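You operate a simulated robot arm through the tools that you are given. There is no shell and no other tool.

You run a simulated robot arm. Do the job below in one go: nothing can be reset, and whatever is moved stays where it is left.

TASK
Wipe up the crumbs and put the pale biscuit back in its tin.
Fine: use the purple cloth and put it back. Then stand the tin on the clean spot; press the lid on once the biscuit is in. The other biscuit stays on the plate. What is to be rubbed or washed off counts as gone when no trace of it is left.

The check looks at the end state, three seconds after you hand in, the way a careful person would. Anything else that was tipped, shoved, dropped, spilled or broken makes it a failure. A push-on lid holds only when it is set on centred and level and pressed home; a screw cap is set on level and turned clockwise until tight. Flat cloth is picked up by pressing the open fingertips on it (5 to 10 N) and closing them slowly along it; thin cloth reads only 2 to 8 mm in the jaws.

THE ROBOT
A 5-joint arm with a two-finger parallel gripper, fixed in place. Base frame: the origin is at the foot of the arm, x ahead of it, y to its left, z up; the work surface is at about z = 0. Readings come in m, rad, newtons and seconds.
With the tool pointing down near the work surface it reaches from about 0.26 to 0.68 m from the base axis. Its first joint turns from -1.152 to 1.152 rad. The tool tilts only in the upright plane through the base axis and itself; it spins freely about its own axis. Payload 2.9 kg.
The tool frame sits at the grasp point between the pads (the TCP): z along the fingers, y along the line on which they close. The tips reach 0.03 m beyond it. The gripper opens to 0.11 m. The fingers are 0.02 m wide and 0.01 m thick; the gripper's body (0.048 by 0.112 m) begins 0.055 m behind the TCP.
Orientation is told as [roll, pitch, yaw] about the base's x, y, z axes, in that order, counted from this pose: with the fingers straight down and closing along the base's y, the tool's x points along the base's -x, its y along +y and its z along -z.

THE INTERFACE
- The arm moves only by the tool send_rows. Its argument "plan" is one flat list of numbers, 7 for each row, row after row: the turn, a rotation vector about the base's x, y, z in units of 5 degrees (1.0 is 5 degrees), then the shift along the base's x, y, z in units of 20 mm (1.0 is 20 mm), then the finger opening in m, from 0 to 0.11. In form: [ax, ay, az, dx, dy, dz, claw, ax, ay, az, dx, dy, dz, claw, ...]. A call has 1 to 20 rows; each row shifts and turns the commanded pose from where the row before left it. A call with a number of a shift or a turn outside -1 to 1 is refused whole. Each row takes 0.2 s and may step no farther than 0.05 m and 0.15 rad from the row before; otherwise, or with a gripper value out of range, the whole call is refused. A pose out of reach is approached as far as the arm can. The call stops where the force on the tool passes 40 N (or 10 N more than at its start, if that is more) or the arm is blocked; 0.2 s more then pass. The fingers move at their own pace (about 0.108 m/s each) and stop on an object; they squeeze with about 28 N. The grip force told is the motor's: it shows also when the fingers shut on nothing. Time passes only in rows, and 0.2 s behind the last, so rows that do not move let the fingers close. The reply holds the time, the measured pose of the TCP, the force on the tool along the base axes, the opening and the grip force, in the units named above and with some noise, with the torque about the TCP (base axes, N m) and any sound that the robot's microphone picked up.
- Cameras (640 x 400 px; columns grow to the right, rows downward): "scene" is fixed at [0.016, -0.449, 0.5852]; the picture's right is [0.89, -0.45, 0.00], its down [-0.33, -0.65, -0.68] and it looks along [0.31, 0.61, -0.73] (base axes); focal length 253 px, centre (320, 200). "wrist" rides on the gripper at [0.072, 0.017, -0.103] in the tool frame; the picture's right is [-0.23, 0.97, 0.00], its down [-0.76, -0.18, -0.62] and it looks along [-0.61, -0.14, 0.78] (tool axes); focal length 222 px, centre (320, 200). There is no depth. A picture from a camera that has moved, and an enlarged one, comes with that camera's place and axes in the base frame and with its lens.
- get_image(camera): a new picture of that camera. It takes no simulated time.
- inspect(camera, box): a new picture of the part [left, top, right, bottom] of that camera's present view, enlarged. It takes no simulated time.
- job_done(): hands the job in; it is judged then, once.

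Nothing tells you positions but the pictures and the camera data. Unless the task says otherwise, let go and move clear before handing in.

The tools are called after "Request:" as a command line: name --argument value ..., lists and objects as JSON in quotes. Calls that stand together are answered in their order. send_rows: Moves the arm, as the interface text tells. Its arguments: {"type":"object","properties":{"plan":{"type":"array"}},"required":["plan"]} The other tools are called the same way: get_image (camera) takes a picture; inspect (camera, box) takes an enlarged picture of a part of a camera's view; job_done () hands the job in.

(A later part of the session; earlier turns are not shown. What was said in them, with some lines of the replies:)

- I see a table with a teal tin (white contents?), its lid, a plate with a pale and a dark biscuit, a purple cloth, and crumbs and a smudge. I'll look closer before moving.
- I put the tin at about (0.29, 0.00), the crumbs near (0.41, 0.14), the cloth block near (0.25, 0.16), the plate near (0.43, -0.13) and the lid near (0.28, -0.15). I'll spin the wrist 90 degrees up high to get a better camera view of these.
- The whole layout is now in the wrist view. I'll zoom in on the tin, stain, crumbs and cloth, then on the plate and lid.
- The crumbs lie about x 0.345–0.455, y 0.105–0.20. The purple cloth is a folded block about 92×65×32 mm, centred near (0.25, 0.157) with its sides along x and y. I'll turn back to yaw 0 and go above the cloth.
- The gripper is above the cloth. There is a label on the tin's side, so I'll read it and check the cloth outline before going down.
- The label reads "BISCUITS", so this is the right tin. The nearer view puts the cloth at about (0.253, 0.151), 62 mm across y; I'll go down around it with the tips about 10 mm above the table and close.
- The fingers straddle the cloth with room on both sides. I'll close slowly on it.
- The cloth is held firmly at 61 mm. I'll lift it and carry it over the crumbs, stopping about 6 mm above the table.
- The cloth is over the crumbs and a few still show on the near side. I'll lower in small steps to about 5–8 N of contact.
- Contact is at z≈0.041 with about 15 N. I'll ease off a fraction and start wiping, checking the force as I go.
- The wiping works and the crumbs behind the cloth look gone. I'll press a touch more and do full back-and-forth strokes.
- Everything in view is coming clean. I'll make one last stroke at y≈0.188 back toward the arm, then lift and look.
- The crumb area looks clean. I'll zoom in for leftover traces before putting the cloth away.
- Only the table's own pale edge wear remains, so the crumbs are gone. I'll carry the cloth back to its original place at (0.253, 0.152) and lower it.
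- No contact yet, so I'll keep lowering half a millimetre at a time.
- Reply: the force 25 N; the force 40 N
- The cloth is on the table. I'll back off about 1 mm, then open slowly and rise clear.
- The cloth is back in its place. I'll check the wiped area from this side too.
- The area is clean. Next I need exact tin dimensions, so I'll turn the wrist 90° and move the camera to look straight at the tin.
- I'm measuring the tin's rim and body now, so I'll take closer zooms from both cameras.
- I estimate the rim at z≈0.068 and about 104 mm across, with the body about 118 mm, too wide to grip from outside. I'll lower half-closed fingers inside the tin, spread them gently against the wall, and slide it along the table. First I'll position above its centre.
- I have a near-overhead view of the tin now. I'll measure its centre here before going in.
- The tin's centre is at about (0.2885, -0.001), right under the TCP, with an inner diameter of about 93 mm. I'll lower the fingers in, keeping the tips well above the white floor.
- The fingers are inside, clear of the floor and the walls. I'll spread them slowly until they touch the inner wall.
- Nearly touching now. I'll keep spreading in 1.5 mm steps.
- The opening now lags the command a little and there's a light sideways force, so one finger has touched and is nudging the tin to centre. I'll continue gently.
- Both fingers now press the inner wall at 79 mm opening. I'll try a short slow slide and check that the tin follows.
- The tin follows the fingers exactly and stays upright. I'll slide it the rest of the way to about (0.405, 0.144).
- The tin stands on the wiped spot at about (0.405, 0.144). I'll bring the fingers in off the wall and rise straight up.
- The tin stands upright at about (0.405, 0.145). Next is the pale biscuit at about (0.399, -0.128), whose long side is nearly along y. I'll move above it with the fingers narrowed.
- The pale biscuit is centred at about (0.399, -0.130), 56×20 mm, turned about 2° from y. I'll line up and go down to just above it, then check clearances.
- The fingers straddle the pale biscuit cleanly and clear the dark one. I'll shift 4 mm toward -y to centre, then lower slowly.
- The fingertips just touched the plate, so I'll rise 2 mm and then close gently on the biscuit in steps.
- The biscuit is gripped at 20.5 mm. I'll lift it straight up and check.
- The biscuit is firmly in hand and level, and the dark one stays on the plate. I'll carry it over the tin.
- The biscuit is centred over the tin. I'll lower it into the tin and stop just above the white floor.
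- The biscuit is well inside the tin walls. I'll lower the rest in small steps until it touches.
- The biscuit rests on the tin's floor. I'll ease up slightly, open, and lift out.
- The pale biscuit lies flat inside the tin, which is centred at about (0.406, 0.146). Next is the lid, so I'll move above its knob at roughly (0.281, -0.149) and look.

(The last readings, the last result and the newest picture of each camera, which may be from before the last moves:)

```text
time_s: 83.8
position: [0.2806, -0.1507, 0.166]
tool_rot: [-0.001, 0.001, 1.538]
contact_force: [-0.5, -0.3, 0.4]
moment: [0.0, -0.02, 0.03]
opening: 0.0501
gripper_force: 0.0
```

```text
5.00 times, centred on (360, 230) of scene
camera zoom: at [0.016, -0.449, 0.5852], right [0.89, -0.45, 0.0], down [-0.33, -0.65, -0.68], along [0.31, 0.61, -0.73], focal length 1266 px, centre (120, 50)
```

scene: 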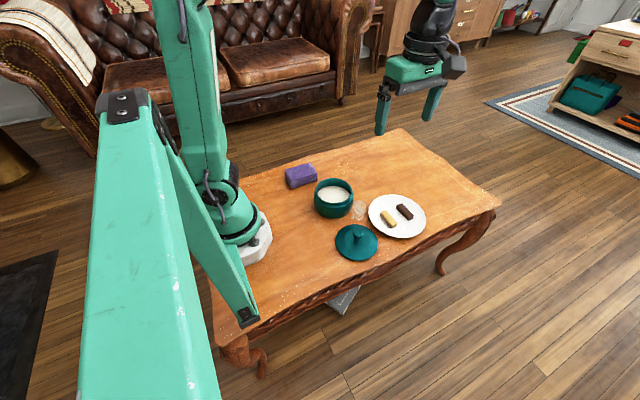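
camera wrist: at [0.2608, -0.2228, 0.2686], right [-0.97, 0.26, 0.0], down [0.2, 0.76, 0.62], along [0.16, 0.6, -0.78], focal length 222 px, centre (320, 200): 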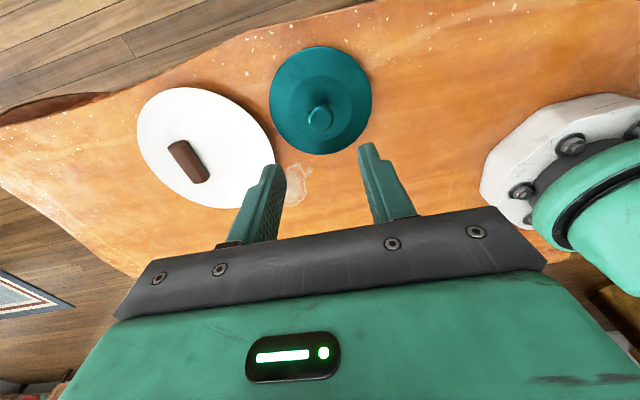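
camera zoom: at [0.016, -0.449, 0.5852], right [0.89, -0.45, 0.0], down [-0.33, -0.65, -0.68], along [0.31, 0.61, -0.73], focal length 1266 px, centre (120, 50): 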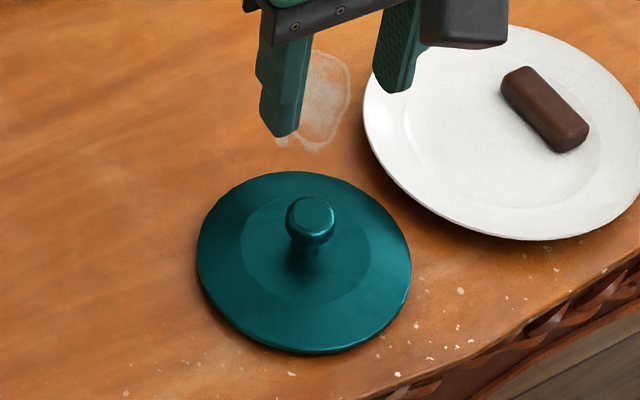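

The lid is centred at about (0.281, -0.149), with a mushroom knob about 24 mm wide and its top near z≈0.043. I'll line up over the knob, lower to just above it, and check.

Request:
send_rows --plan '[0, 0, 0, 0.03, 0.11, -0.7, 0.05, 0, 0, 0, 0, 0, -0.7, 0.05, 0, 0, 0, 0, 0, -0.7, 0.05, 0, 0, 0, 0, 0, -0.7, 0.05, 0, 0, 0, 0, 0, -0.7, 0.05, 0, 0, 0, 0, 0, -0.7, 0.05, 0, 0, 0, 0, 0, 0, 0.05]'

Request:
get_image --camera "wrist"

Request:
inspect --camera "wrist" --box '[230, 80, 410, 220]'

Request:
inspect --camera "scene" --box '[325, 190, 395, 265]'

```text
time_s: 85.4
position: [0.2833, -0.1469, 0.0834]
tool_rot: [0.0, 0.0, 1.535]
contact_force: [0.5, 0.0, 0.6]
moment: [0.02, 0.02, 0.03]
opening: 0.05
gripper_force: 0.1
```

```text
taken
camera wrist: at [0.2626, -0.2202, 0.1862], right [-0.97, 0.26, 0.0], down [0.2, 0.76, 0.62], along [0.16, 0.6, -0.78], focal length 222 px, centre (320, 200)
```

wrist: 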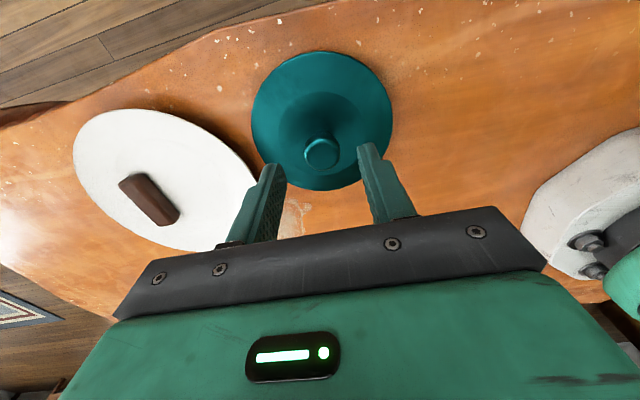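

```text
2.86 times, centred on (320, 150) of wrist
camera zoom: at [0.2626, -0.2202, 0.1862], right [-0.97, 0.26, 0.0], down [0.2, 0.76, 0.62], along [0.16, 0.6, -0.78], focal length 635 px, centre (320, 343)
```

zoom: 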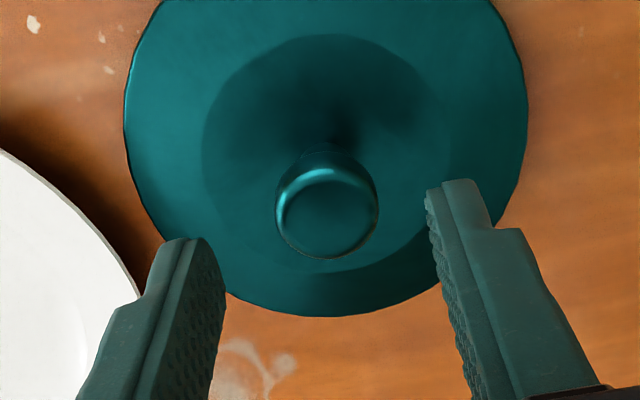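

```text
5.33 times, centred on (360, 228) of scene
camera zoom: at [0.016, -0.449, 0.5852], right [0.89, -0.45, 0.0], down [-0.33, -0.65, -0.68], along [0.31, 0.61, -0.73], focal length 1350 px, centre (107, 53)
```

zoom: 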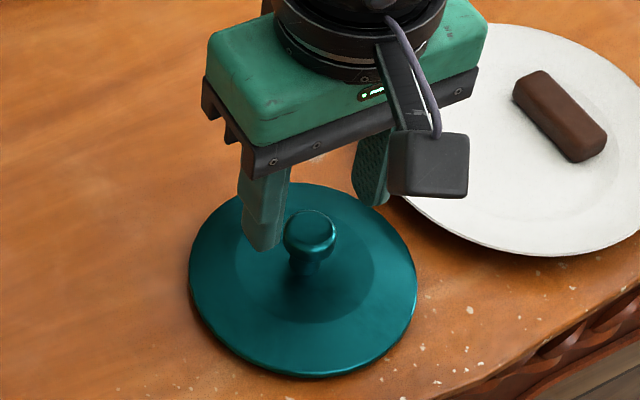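

The knob is centred between the fingers. I'll lower around it, keeping the tips above the lid plate.

Request:
send_rows --plan '[0, 0, 0, -0.05, 0, -0.4, 0.05, 0, 0, 0, 0, 0, -0.4, 0.05, 0, 0, 0, 0, 0, -0.4, 0.05, 0, 0, 0, 0, 0, 0, 0.05]'

Request:
inspect --camera "wrist" --box '[230, 80, 410, 220]'

Request:
inspect --camera "scene" --box '[325, 190, 395, 265]'

```text
time_s: 86.4
position: [0.2813, -0.1489, 0.058]
tool_rot: [0.0, 0.0, 1.537]
contact_force: [-0.6, 0.0, -0.1]
moment: [-0.02, 0.0, -0.02]
opening: 0.0498
gripper_force: 0.0
```

```text
2.86 times, centred on (320, 150) of wrist
camera zoom: at [0.262, -0.2195, 0.1614], right [-0.97, 0.26, 0.0], down [0.2, 0.76, 0.62], along [0.16, 0.6, -0.78], focal length 635 px, centre (320, 343)
```

zoom: 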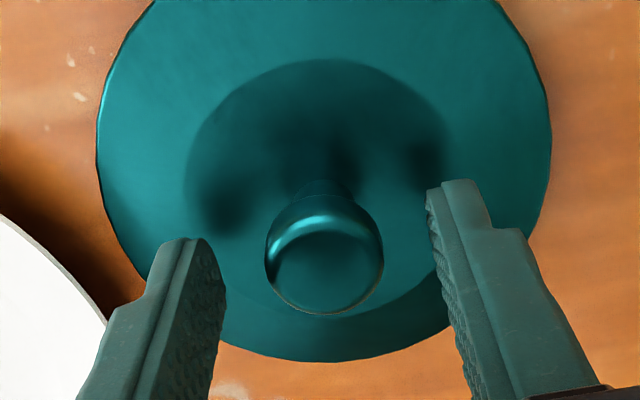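

```text
5.33 times, centred on (360, 228) of scene
camera zoom: at [0.016, -0.449, 0.5852], right [0.89, -0.45, 0.0], down [-0.33, -0.65, -0.68], along [0.31, 0.61, -0.73], focal length 1350 px, centre (107, 53)
```

zoom: 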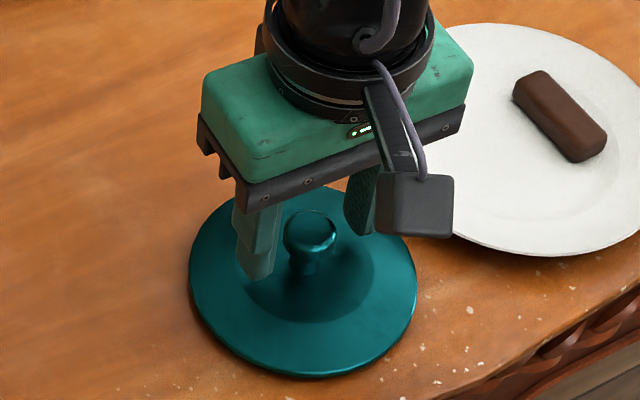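

The fingers flank the knob with no contact. I'll make a small centring shift, lower 2 mm more, then close on the knob.

Request:
send_rows --plan '[0, 0, 0, -0.03, -0.05, -0.1, 0.05, 0, 0, 0, 0, 0, 0, 0.04, 0, 0, 0, 0, 0, 0, 0.032, 0, 0, 0, 0, 0, 0, 0.027, 0, 0, 0, 0, 0, 0, 0.027]'

Request:
send_rows --plan '[0, 0, 0, 0, 0, 0, 0.025, 0, 0, 0, 0, 0, 0, 0.023, 0, 0, 0, 0, 0, 0, 0.021, 0, 0, 0, 0, 0, 0, 0.02, 0, 0, 0, 0, 0, 0, 0.02]'

Request:
inspect --camera "wrist" --box '[230, 80, 410, 220]'

Request:
inspect --camera "scene" --box '[325, 190, 395, 265]'

```text
time_s: 87.6
position: [0.2822, -0.1486, 0.0568]
tool_rot: [-0.001, 0.0, 1.536]
contact_force: [-0.1, 0.4, -0.4]
moment: [-0.03, 0.01, -0.02]
opening: 0.0271
gripper_force: 0.0
```

```text
time_s: 88.8
position: [0.2805, -0.1488, 0.0577]
tool_rot: [-0.001, -0.001, 1.535]
contact_force: [-0.3, -1.0, 0.2]
moment: [0.02, -0.01, 0.02]
opening: 0.0237
gripper_force: 27.2
```

```text
2.86 times, centred on (320, 150) of wrist
camera zoom: at [0.2615, -0.2206, 0.1595], right [-0.97, 0.26, 0.0], down [0.2, 0.76, 0.62], along [0.16, 0.6, -0.78], focal length 635 px, centre (320, 343)
```

zoom: 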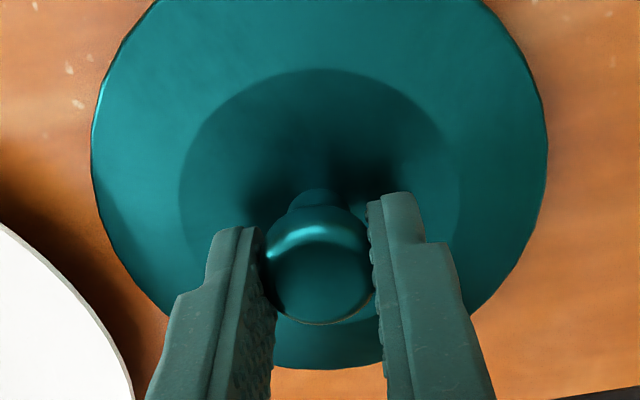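

```text
5.33 times, centred on (360, 228) of scene
camera zoom: at [0.016, -0.449, 0.5852], right [0.89, -0.45, 0.0], down [-0.33, -0.65, -0.68], along [0.31, 0.61, -0.73], focal length 1350 px, centre (107, 53)
```

zoom: 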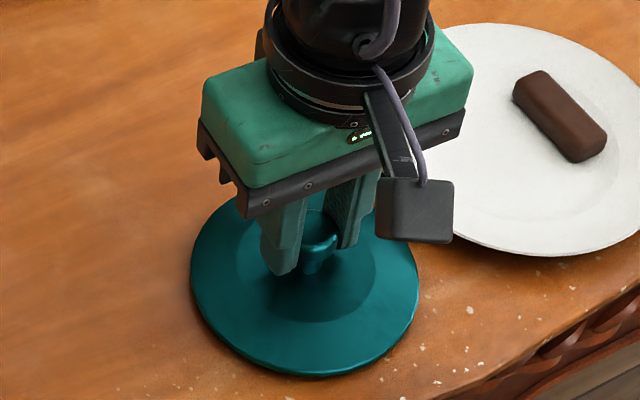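

The knob is gripped at 23.7 mm. I'll lift the lid slowly and check it hangs level.

Request:
send_rows --plan '[0, 0, 0, 0, 0, 0.25, 0.02, 0, 0, 0, 0, 0, 0.5, 0.02, 0, 0, 0, 0, 0, 0.75, 0.02, 0, 0, 0, 0, 0, 0.75, 0.02, 0, 0, 0, 0, 0, 0.75, 0.02, 0, 0, 0, 0, 0, 0.75, 0.02, 0, 0, 0, 0, 0, 0.75, 0.02, 0, 0, 0, 0, 0, 0.75, 0.02, 0, 0, 0, 0, 0, 0.75, 0.02, 0, 0, 0, 0, 0, 0.5, 0.02, 0, 0, 0, 0, 0, 0, 0.02]'

Request:
get_image --camera "wrist"

Request:
inspect --camera "scene" --box '[310, 130, 410, 230]'

```text
time_s: 91.2
position: [0.2794, -0.1492, 0.1873]
tool_rot: [0.0, -0.001, 1.537]
contact_force: [0.9, -0.3, -1.0]
moment: [0.01, -0.03, 0.0]
opening: 0.0235
gripper_force: 28.3
```

```text
taken
camera wrist: at [0.2599, -0.2205, 0.2893], right [-0.97, 0.26, 0.0], down [0.2, 0.76, 0.62], along [0.16, 0.6, -0.78], focal length 222 px, centre (320, 200)
```

wrist: 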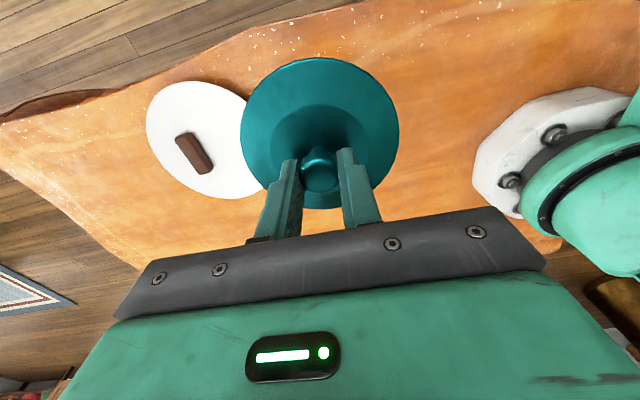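

```text
4.00 times, centred on (360, 180) of scene
camera zoom: at [0.016, -0.449, 0.5852], right [0.89, -0.45, 0.0], down [-0.33, -0.65, -0.68], along [0.31, 0.61, -0.73], focal length 1012 px, centre (160, 280)
```

zoom: 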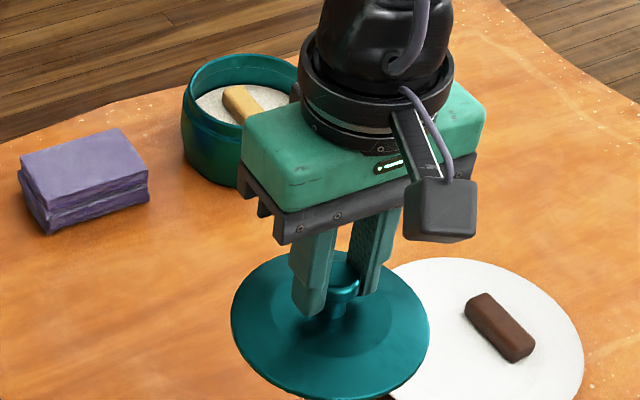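

Request:
inspect --camera "wrist" --box '[230, 80, 410, 220]'

Request:
inspect --camera "scene" --box '[330, 200, 400, 280]'

```text
2.86 times, centred on (320, 150) of wrist
camera zoom: at [0.2599, -0.2205, 0.2893], right [-0.97, 0.26, 0.0], down [0.2, 0.76, 0.62], along [0.16, 0.6, -0.78], focal length 635 px, centre (320, 343)
```

zoom: 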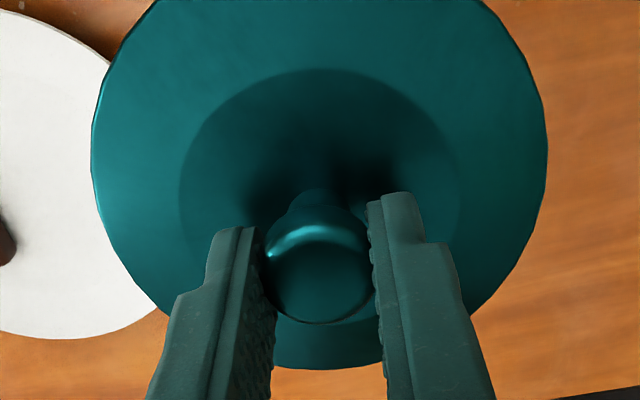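

```text
5.00 times, centred on (365, 240) of scene
camera zoom: at [0.016, -0.449, 0.5852], right [0.89, -0.45, 0.0], down [-0.33, -0.65, -0.68], along [0.31, 0.61, -0.73], focal length 1266 px, centre (95, 0)
```

zoom: 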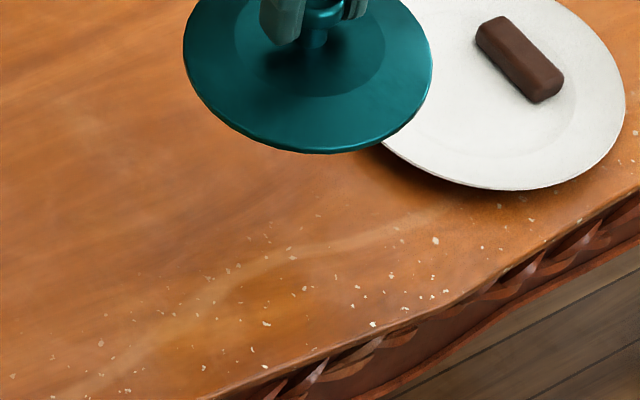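

The lid hangs level, looking the same as it did flat on the table. I'll carry it over the tin at a safe height.

Request:
send_rows --plan '[0, 0, 0, 0.172, 0.4, 0, 0.02, 0, 0, 0, 0.301, 0.7, 0, 0.02, 0, 0, 0, 0.387, 0.9, 0, 0.02, 0, 0, 0, 0.387, 0.9, 0, 0.02, 0, 0, 0, 0.387, 0.9, 0, 0.02, 0, 0, 0, 0.387, 0.9, 0, 0.02, 0, 0, 0, 0.387, 0.9, 0, 0.02, 0, 0, 0, 0.387, 0.9, 0, 0.02, 0, 0, 0, 0.387, 0.9, 0, 0.02, 0, 0, 0, 0.387, 0.9, 0, 0.02, 0, 0, 0, 0.387, 0.9, 0, 0.02, 0, 0, 0, 0.387, 0.9, 0, 0.02, 0, 0, 0, 0.387, 0.9, 0, 0.02, 0, 0, 0, 0.387, 0.9, 0, 0.02, 0, 0, 0, 0.387, 0.9, 0, 0.02, 0, 0, 0, 0.344, 0.8, 0, 0.02, 0, 0, 0, 0.258, 0.6, 0, 0.02, 0, 0, 0, 0.215, 0.5, 0, 0.02, 0, 0, 0, 0, 0, 0, 0.02]'

Request:
get_image --camera "wrist"

Request:
inspect --camera "scene" --box '[300, 90, 400, 190]'

```text
time_s: 95.2
position: [0.4051, 0.1458, 0.1867]
tool_rot: [-0.001, 0.0, 1.536]
contact_force: [0.7, 0.7, 0.0]
moment: [0.04, 0.0, -0.01]
opening: 0.0234
gripper_force: 28.0
```

```text
taken
camera wrist: at [0.3857, 0.0738, 0.2896], right [-0.97, 0.26, 0.0], down [0.2, 0.76, 0.62], along [0.16, 0.6, -0.78], focal length 222 px, centre (320, 200)
```

wrist: 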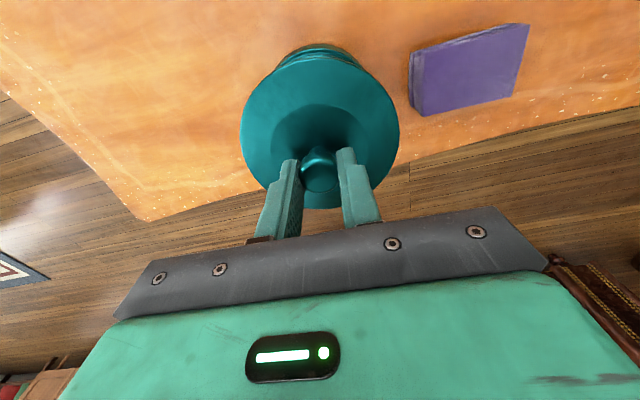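

```text
4.00 times, centred on (350, 140) of scene
camera zoom: at [0.016, -0.449, 0.5852], right [0.89, -0.45, 0.0], down [-0.33, -0.65, -0.68], along [0.31, 0.61, -0.73], focal length 1012 px, centre (200, 440)
```

zoom: 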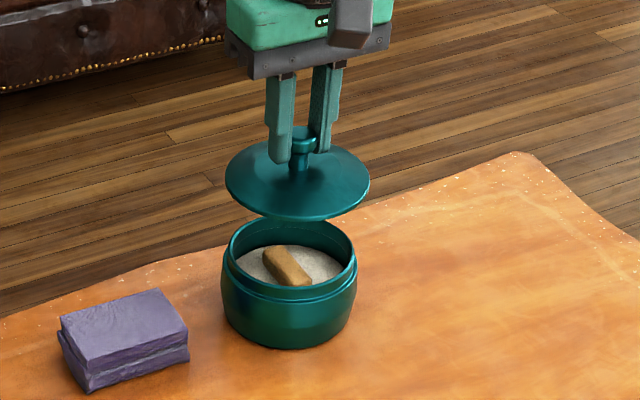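

The lid is over the tin, and sideways alignment in the scene view is within about 1 mm. I'll lower it to about 1 cm above the rim and check again.

Request:
send_rows --plan '[0, 0, 0, 0, 0, -0.5, 0.02, 0, 0, 0, 0, 0, -0.6, 0.02, 0, 0, 0, 0, 0, -0.6, 0.02, 0, 0, 0, 0, 0, -0.5, 0.02, 0, 0, 0, 0, 0, -0.2, 0.02, 0, 0, 0, 0, 0, 0, 0.02]'

Request:
inspect --camera "scene" --box '[310, 110, 380, 190]'

Request:
inspect --camera "wrist" --box '[230, 30, 410, 210]'

```text
time_s: 96.6
position: [0.4054, 0.145, 0.1391]
tool_rot: [0.0, 0.0, 1.536]
contact_force: [0.2, 0.0, -0.5]
moment: [-0.01, 0.0, -0.03]
opening: 0.0236
gripper_force: 27.9
```

```text
5.00 times, centred on (345, 150) of scene
camera zoom: at [0.016, -0.449, 0.5852], right [0.89, -0.45, 0.0], down [-0.33, -0.65, -0.68], along [0.31, 0.61, -0.73], focal length 1266 px, centre (195, 450)
```

zoom: 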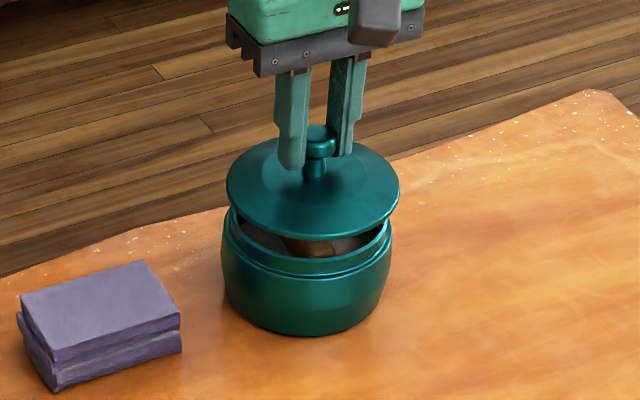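

```text
2.22 times, centred on (320, 120) of wrist
camera zoom: at [0.3867, 0.0736, 0.2413], right [-0.97, 0.26, 0.0], down [0.2, 0.76, 0.62], along [0.16, 0.6, -0.78], focal length 494 px, centre (320, 378)
```

zoom: 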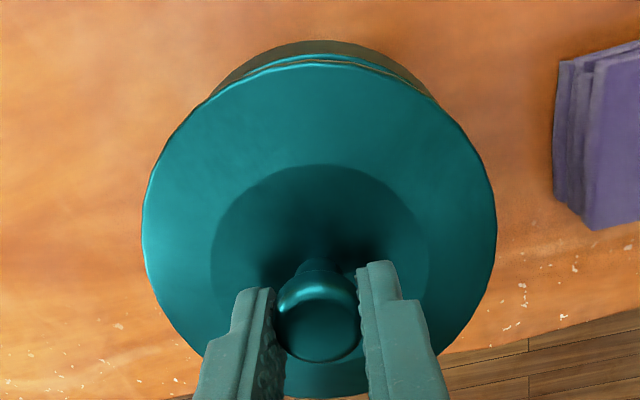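

Let me zoom right in on the lid and tin to refine the centring.

Request:
inspect --camera "scene" --box '[322, 135, 368, 180]'

Request:
inspect --camera "wrist" --box '[245, 35, 395, 105]'

```text
8.89 times, centred on (345, 158) of scene
camera zoom: at [0.016, -0.449, 0.5852], right [0.89, -0.45, 0.0], down [-0.33, -0.65, -0.68], along [0.31, 0.61, -0.73], focal length 2250 px, centre (98, 578)
```

zoom: 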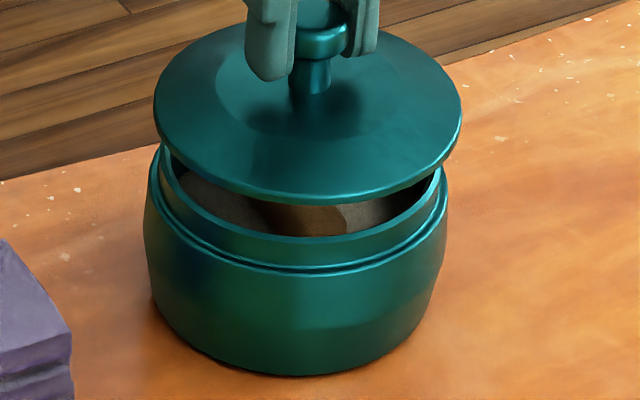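

```text
4.27 times, centred on (320, 70) of wrist
camera zoom: at [0.3867, 0.0736, 0.2413], right [-0.97, 0.26, 0.0], down [0.2, 0.76, 0.62], along [0.16, 0.6, -0.78], focal length 948 px, centre (320, 755)
```

zoom: 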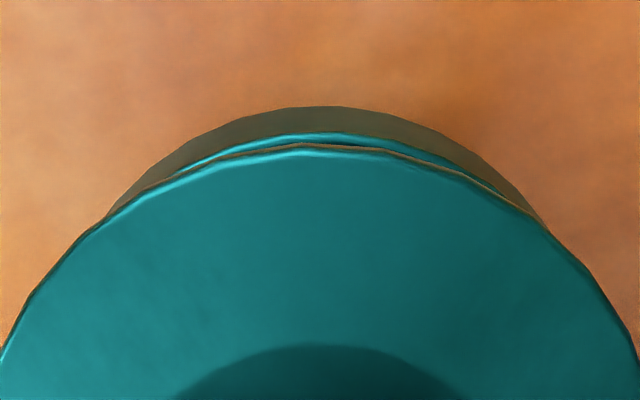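

The lid is about 1 mm off toward +x and appears to have a plug beneath that fits inside the rim. I'll correct that and lower toward the rim in small steps, watching the force.

Request:
send_rows --plan '[0, 0, 0, -0.045, 0.015, -0.2, 0.02, 0, 0, 0, 0, 0, -0.2, 0.02, 0, 0, 0, 0, 0, -0.1, 0.02, 0, 0, 0, 0, 0, 0, 0.02]'

Request:
inspect --camera "scene" --box '[322, 135, 368, 180]'

Request:
inspect --camera "wrist" --box '[245, 35, 395, 105]'

```text
time_s: 97.6
position: [0.4045, 0.1458, 0.1284]
tool_rot: [0.0, 0.0, 1.535]
contact_force: [0.2, 0.1, -0.7]
moment: [0.01, 0.0, -0.01]
opening: 0.0237
gripper_force: 27.5
```

```text
8.89 times, centred on (345, 158) of scene
camera zoom: at [0.016, -0.449, 0.5852], right [0.89, -0.45, 0.0], down [-0.33, -0.65, -0.68], along [0.31, 0.61, -0.73], focal length 2250 px, centre (98, 578)
```

zoom: 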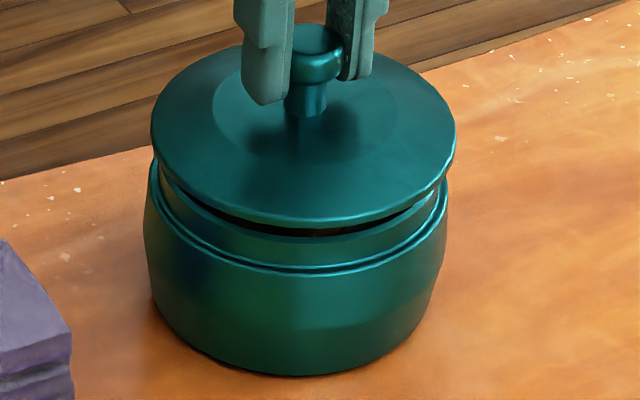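

```text
4.27 times, centred on (320, 70) of wrist
camera zoom: at [0.3858, 0.0739, 0.2312], right [-0.97, 0.26, 0.0], down [0.2, 0.76, 0.62], along [0.16, 0.6, -0.78], focal length 948 px, centre (320, 755)
```

zoom: 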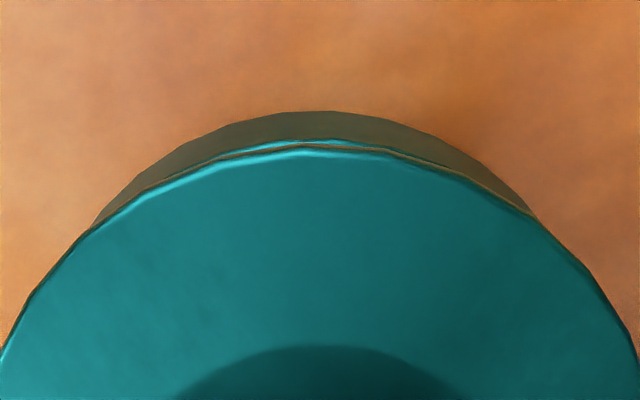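

Alignment is now within about half a millimetre in both views. I'll lower onto the rim in 1–2 mm steps.

Request:
send_rows --plan '[0, 0, 0, 0, 0, -0.1, 0.02, 0, 0, 0, 0, 0, 0, 0.02]'

Request:
send_rows --plan '[0, 0, 0, 0, 0, -0.07, 0.02, 0, 0, 0, 0, 0, 0, 0.02]'

Request:
send_rows --plan '[0, 0, 0, 0, 0, -0.07, 0.02, 0, 0, 0, 0, 0, 0, 0.02]'

```text
time_s: 98.2
position: [0.405, 0.145, 0.1265]
tool_rot: [0.0, -0.001, 1.535]
contact_force: [-0.6, -0.2, -1.3]
moment: [0.01, 0.0, 0.0]
opening: 0.0234
gripper_force: 28.0
```

```text
time_s: 98.8
position: [0.4046, 0.1462, 0.1259]
tool_rot: [-0.001, 0.001, 1.537]
contact_force: [0.5, -0.4, -1.9]
moment: [0.03, -0.01, -0.01]
opening: 0.0235
gripper_force: 28.2
```

```text
time_s: 99.4
position: [0.4055, 0.1461, 0.1238]
tool_rot: [0.001, 0.0, 1.536]
contact_force: [-0.1, 0.4, -0.6]
moment: [0.03, -0.03, 0.01]
opening: 0.0238
gripper_force: 28.1
```

Request:
send_rows --plan '[0, 0, 0, 0, 0, -0.07, 0.02, 0, 0, 0, 0, 0, 0, 0.02]'

Request:
send_rows --plan '[0, 0, 0, 0, 0, -0.07, 0.02, 0, 0, 0, 0, 0, 0, 0.02]'

Request:
send_rows --plan '[0, 0, 0, 0, 0, -0.07, 0.02, 0, 0, 0, 0, 0, 0, 0.02]'

Request:
inspect --camera "scene" --box '[322, 135, 368, 180]'

```text
time_s: 100.0
position: [0.406, 0.1462, 0.122]
tool_rot: [0.0, -0.003, 1.536]
contact_force: [0.8, -0.5, 0.1]
moment: [0.01, -0.05, -0.03]
opening: 0.0234
gripper_force: 27.6
```

```text
time_s: 100.6
position: [0.4062, 0.1457, 0.1217]
tool_rot: [0.0, 0.001, 1.535]
contact_force: [0.1, -0.9, -0.6]
moment: [-0.01, 0.0, -0.02]
opening: 0.0237
gripper_force: 28.2
```

```text
time_s: 101.2
position: [0.4064, 0.1464, 0.1195]
tool_rot: [0.0, -0.001, 1.535]
contact_force: [0.0, 0.0, 0.1]
moment: [-0.03, 0.01, -0.03]
opening: 0.0235
gripper_force: 27.7
```

```text
8.89 times, centred on (345, 158) of scene
camera zoom: at [0.016, -0.449, 0.5852], right [0.89, -0.45, 0.0], down [-0.33, -0.65, -0.68], along [0.31, 0.61, -0.73], focal length 2250 px, centre (98, 578)
```

zoom: 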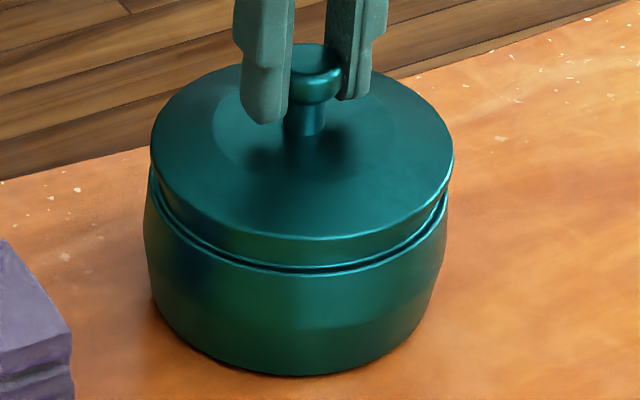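

No contact force yet and the lid is well centred. I'll keep going down.

Request:
send_rows --plan '[0, 0, 0, 0, 0, -0.06, 0.02, 0, 0, 0, 0, 0, 0, 0.02]'

Request:
send_rows --plan '[0, 0, 0, 0, 0, -0.06, 0.02, 0, 0, 0, 0, 0, 0, 0.02]'

Request:
send_rows --plan '[0, 0, 0, 0, 0, -0.06, 0.02, 0, 0, 0, 0, 0, 0, 0.02]'

```text
time_s: 101.8
position: [0.4055, 0.1447, 0.118]
tool_rot: [0.0, 0.0, 1.534]
contact_force: [-0.4, 0.0, -0.4]
moment: [-0.03, 0.05, 0.0]
opening: 0.0235
gripper_force: 28.0
```

```text
time_s: 102.4
position: [0.405, 0.146, 0.1179]
tool_rot: [-0.002, 0.0, 1.535]
contact_force: [0.1, 0.5, 0.4]
moment: [-0.04, 0.02, 0.01]
opening: 0.0237
gripper_force: 27.9
```

```text
time_s: 103.0
position: [0.4064, 0.1465, 0.1165]
tool_rot: [0.0, -0.001, 1.538]
contact_force: [-2.3, 2.7, 15.7]
moment: [-0.16, 0.13, 0.0]
opening: 0.0235
gripper_force: 27.6
heard: snap
```

The microphone heard a snap at 15.7 N. I'll check how the lid sits before pressing further.

Request:
inspect --camera "scene" --box '[322, 135, 368, 180]'

Request:
inspect --camera "wrist" --box '[230, 30, 410, 210]'

```text
8.89 times, centred on (345, 158) of scene
camera zoom: at [0.016, -0.449, 0.5852], right [0.89, -0.45, 0.0], down [-0.33, -0.65, -0.68], along [0.31, 0.61, -0.73], focal length 2250 px, centre (98, 578)
```

zoom: 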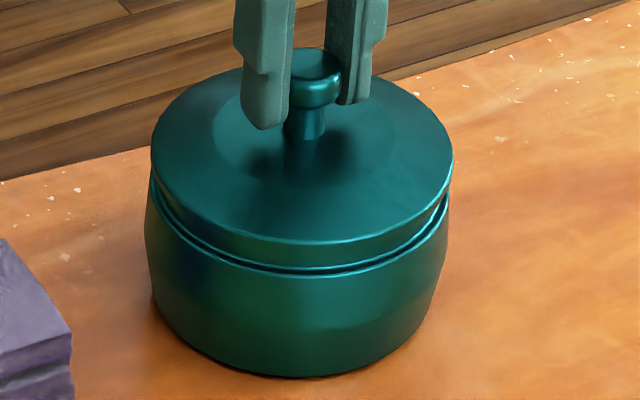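

```text
2.22 times, centred on (320, 120) of wrist
camera zoom: at [0.3863, 0.0745, 0.2197], right [-0.97, 0.26, 0.0], down [0.2, 0.75, 0.62], along [0.16, 0.6, -0.78], focal length 494 px, centre (320, 378)
```

zoom: 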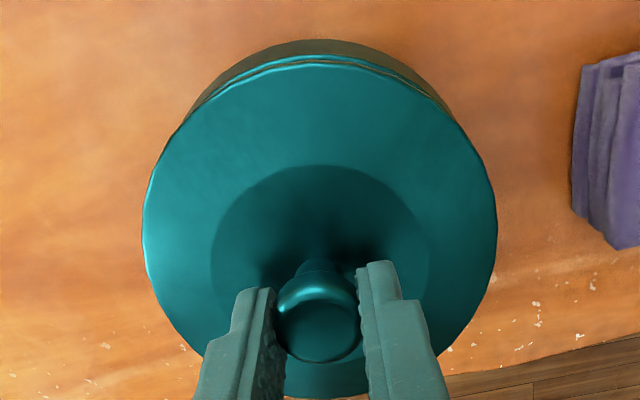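

The lid is down level and centred. I'll press slightly more to be sure it is fully home.

Request:
send_rows --plan '[0, 0, 0, 0, 0, -0.025, 0.02, 0, 0, 0, 0, 0, 0, 0.02]'

```text
time_s: 103.6
position: [0.4056, 0.1463, 0.1159]
tool_rot: [-0.002, 0.0, 1.536]
contact_force: [-4.7, 9.2, 20.1]
moment: [0.14, 0.1, 0.01]
opening: 0.0237
gripper_force: 28.3
```

It's firm, with no further give. I'll ease off the pressure and then release the knob.

Request:
send_rows --plan '[0, 0, 0, 0, 0, 0.04, 0.02, 0, 0, 0, 0, 0, 0, 0.02]'

```text
time_s: 104.2
position: [0.4061, 0.1456, 0.1172]
tool_rot: [-0.003, 0.0, 1.536]
contact_force: [3.9, 3.8, 8.9]
moment: [0.02, -0.15, 0.04]
opening: 0.0235
gripper_force: 27.9
```

Request:
send_rows --plan '[0, 0, 0, 0, 0, 0.02, 0.02, 0, 0, 0, 0, 0, 0, 0.0245, 0, 0, 0, 0, 0, 0, 0.028, 0, 0, 0, 0, 0, 0, 0.036, 0, 0, 0, 0, 0, 0, 0.05, 0, 0, 0, 0, 0, 0, 0.05]'

Request:
inspect --camera "scene" --box '[322, 130, 368, 180]'

Request:
inspect --camera "wrist" --box '[230, 30, 410, 210]'

```text
time_s: 105.6
position: [0.4063, 0.1467, 0.1168]
tool_rot: [0.001, 0.0, 1.537]
contact_force: [-0.3, 0.0, 0.4]
moment: [-0.01, 0.03, -0.03]
opening: 0.0504
gripper_force: 0.1
```

```text
8.00 times, centred on (345, 155) of scene
camera zoom: at [0.016, -0.449, 0.5852], right [0.89, -0.45, 0.0], down [-0.33, -0.65, -0.68], along [0.31, 0.61, -0.73], focal length 2025 px, centre (120, 560)
```

zoom: 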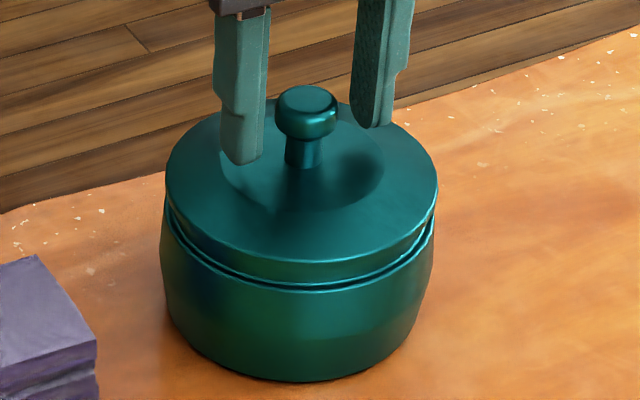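

```text
2.22 times, centred on (320, 120) of wrist
camera zoom: at [0.3861, 0.074, 0.2196], right [-0.97, 0.26, 0.0], down [0.2, 0.76, 0.62], along [0.16, 0.6, -0.78], focal length 494 px, centre (320, 378)
```

zoom: 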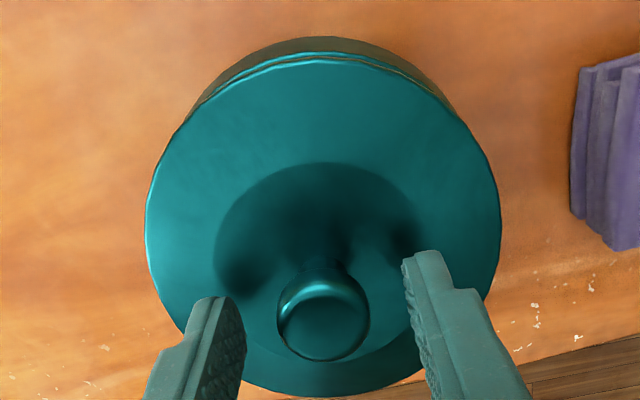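

The knob is released and the lid sits level on the rim. I'll rise clear and check the whole scene.

Request:
send_rows --plan '[0, 0, 0, 0, 0, 0.5, 0.05, 0, 0, 0, 0, 0, 0.9, 0.05, 0, 0, 0, 0, 0, 1, 0.05, 0, 0, 0, 0, 0, 1, 0.05, 0, 0, 0, 0, 0, 1, 0.05, 0, 0, 0, 0, 0, 1, 0.05, 0, 0, 0, 0, -0.8, 1, 0.05, 0, 0, 0, 0, -0.8, 1, 0.05, 0, 0, 0, 0, -0.8, 1, 0.05, 0, 0, 0, 0, -0.8, 0.5, 0.05, 0, 0, 0, 0, -0.8, 0, 0.05, 0, 0, 0, 0, -0.8, 0, 0.05, 0, 0, 0, 0, -0.8, 0, 0.05, 0, 0, 0, 0, -0.8, 0, 0.05, 0, 0, 0, 0, -0.8, 0, 0.05, 0, 0, 0, 0, -0.8, 0, 0.05, 0, 0, 0, 0, 0, 0, 0.05]'

Request:
get_image --camera "scene"

Request:
get_image --camera "wrist"

Request:
inspect --camera "scene" --box '[270, 120, 430, 270]'

Request:
inspect --camera "scene" --box '[315, 130, 375, 180]'

```text
time_s: 109.2
position: [0.4052, -0.014, 0.2956]
tool_rot: [0.0, -0.001, 1.536]
contact_force: [0.9, 0.4, 0.1]
moment: [0.02, 0.01, 0.01]
opening: 0.0501
gripper_force: 0.0
```

```text
taken
```

scene: 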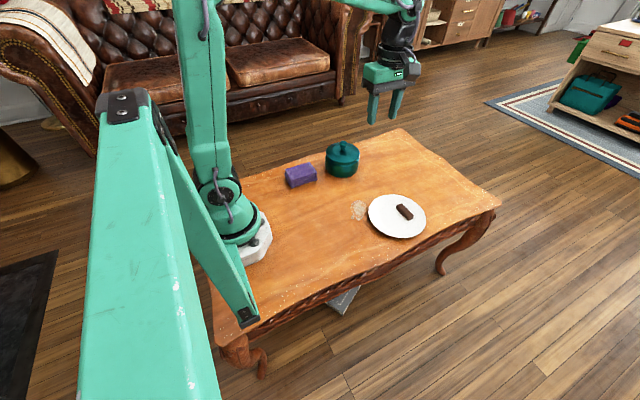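

```text
taken
camera wrist: at [0.3855, -0.0864, 0.3981], right [-0.97, 0.26, 0.0], down [0.2, 0.76, 0.62], along [0.16, 0.6, -0.78], focal length 222 px, centre (320, 200)
```

wrist: 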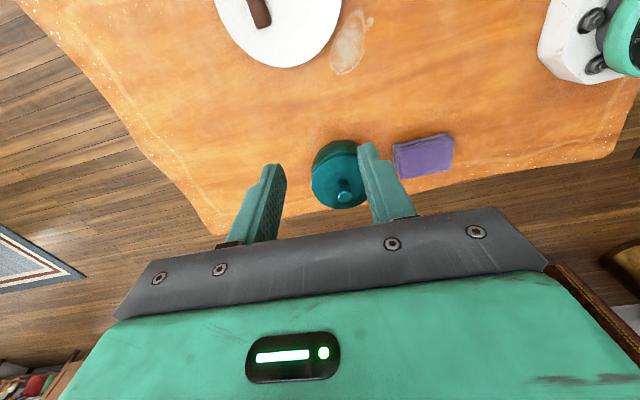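

```text
2.67 times, centred on (350, 195) of scene
camera zoom: at [0.016, -0.449, 0.5852], right [0.89, -0.45, 0.0], down [-0.33, -0.65, -0.68], along [0.31, 0.61, -0.73], focal length 675 px, centre (240, 213)
```

zoom: 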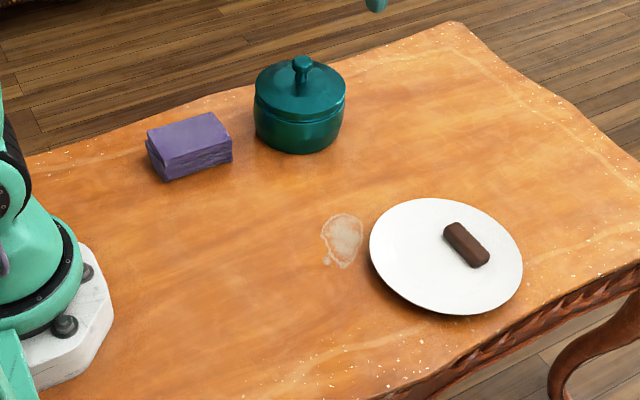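

```text
8.00 times, centred on (345, 155) of scene
camera zoom: at [0.016, -0.449, 0.5852], right [0.89, -0.45, 0.0], down [-0.33, -0.65, -0.68], along [0.31, 0.61, -0.73], focal length 2025 px, centre (120, 560)
```

zoom: 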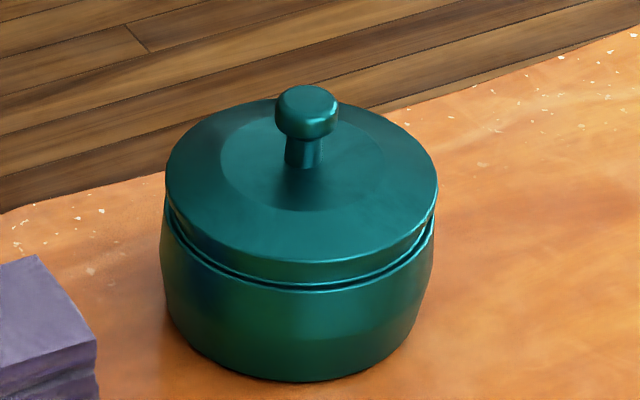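

Everything looks in place. One last close look checks that the lid sits level and the surface around the tin is clean.

Request:
inspect --camera "scene" --box '[322, 150, 362, 175]'

Request:
inspect --camera "wrist" --box '[200, 110, 370, 230]'

Request:
inspect --camera "wrist" --box '[290, 120, 390, 220]'

```text
16.00 times, centred on (342, 162) of scene
camera zoom: at [0.016, -0.449, 0.5852], right [0.89, -0.45, 0.0], down [-0.33, -0.65, -0.68], along [0.31, 0.61, -0.73], focal length 4050 px, centre (-32, 800)
```

zoom: 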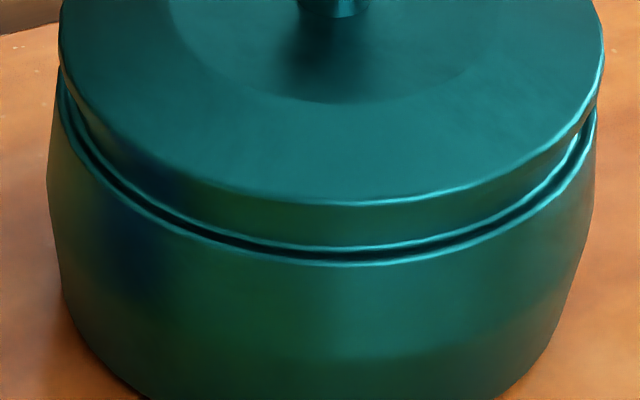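

```text
3.33 times, centred on (285, 170) of wrist
camera zoom: at [0.3855, -0.0864, 0.3981], right [-0.97, 0.26, 0.0], down [0.2, 0.76, 0.62], along [0.16, 0.6, -0.78], focal length 740 px, centre (437, 300)
```

zoom: 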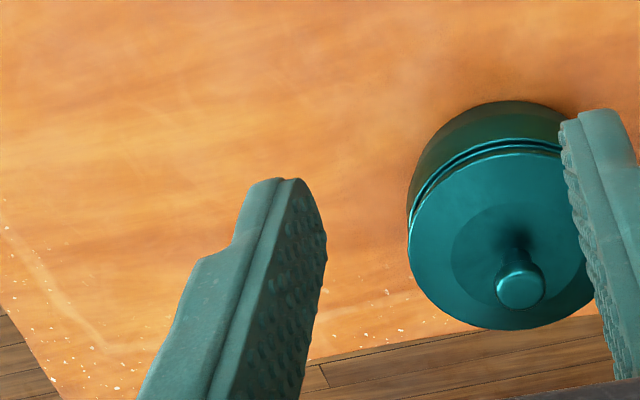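

```text
4.00 times, centred on (340, 170) of wrist
camera zoom: at [0.3855, -0.0864, 0.3981], right [-0.97, 0.26, 0.0], down [0.2, 0.76, 0.62], along [0.16, 0.6, -0.78], focal length 888 px, centre (240, 320)
```

zoom: 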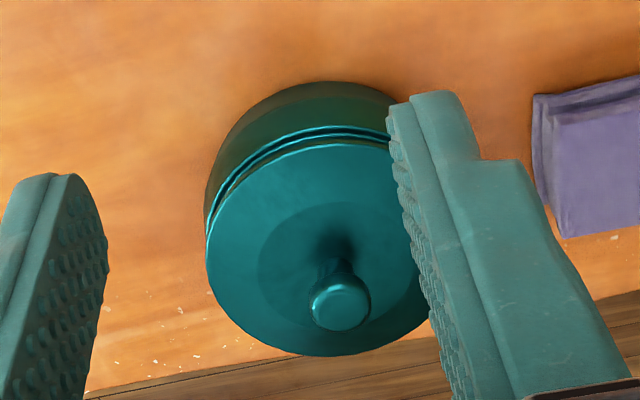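

The crumbs are gone and the cloth is back in its place. The lidded tin stands on the wiped spot with the pale biscuit inside, and the lid snapped on level. The dark biscuit is still on the plate and the arm is clear, so I'm handing in. I left the whitish ring mark alone, since it isn't crumbs.

Request:
job_done

```text
The job is handed in.
```

I wiped up the crumbs with the purple cloth and put the cloth back where it was. The tin now stands on the wiped spot with the pale biscuit inside. The job is handed in, but I haven't seen the result of the check.

- **Crumbs:** close-up pictures before I moved the tin showed no crumbs left. The pale specks along the table edge are part of the table's wear.
- **Tin:** it was too wide to grip from outside, so I slid it along the table with the fingers spread against its inner wall. It stayed upright.
- **Lid:** it snapped on at about 16 N and gave no further when I pressed a little harder. It looks level and centred.
- **Plate:** the fingertips touched it lightly (about 11 N) when I picked up the biscuit. It may have shifted a hair, but it looked in place afterwards, and the dark biscuit is still on it.
- **White mark:** I left the whitish ring mark on the table beside the plate alone, since it isn't crumbs.
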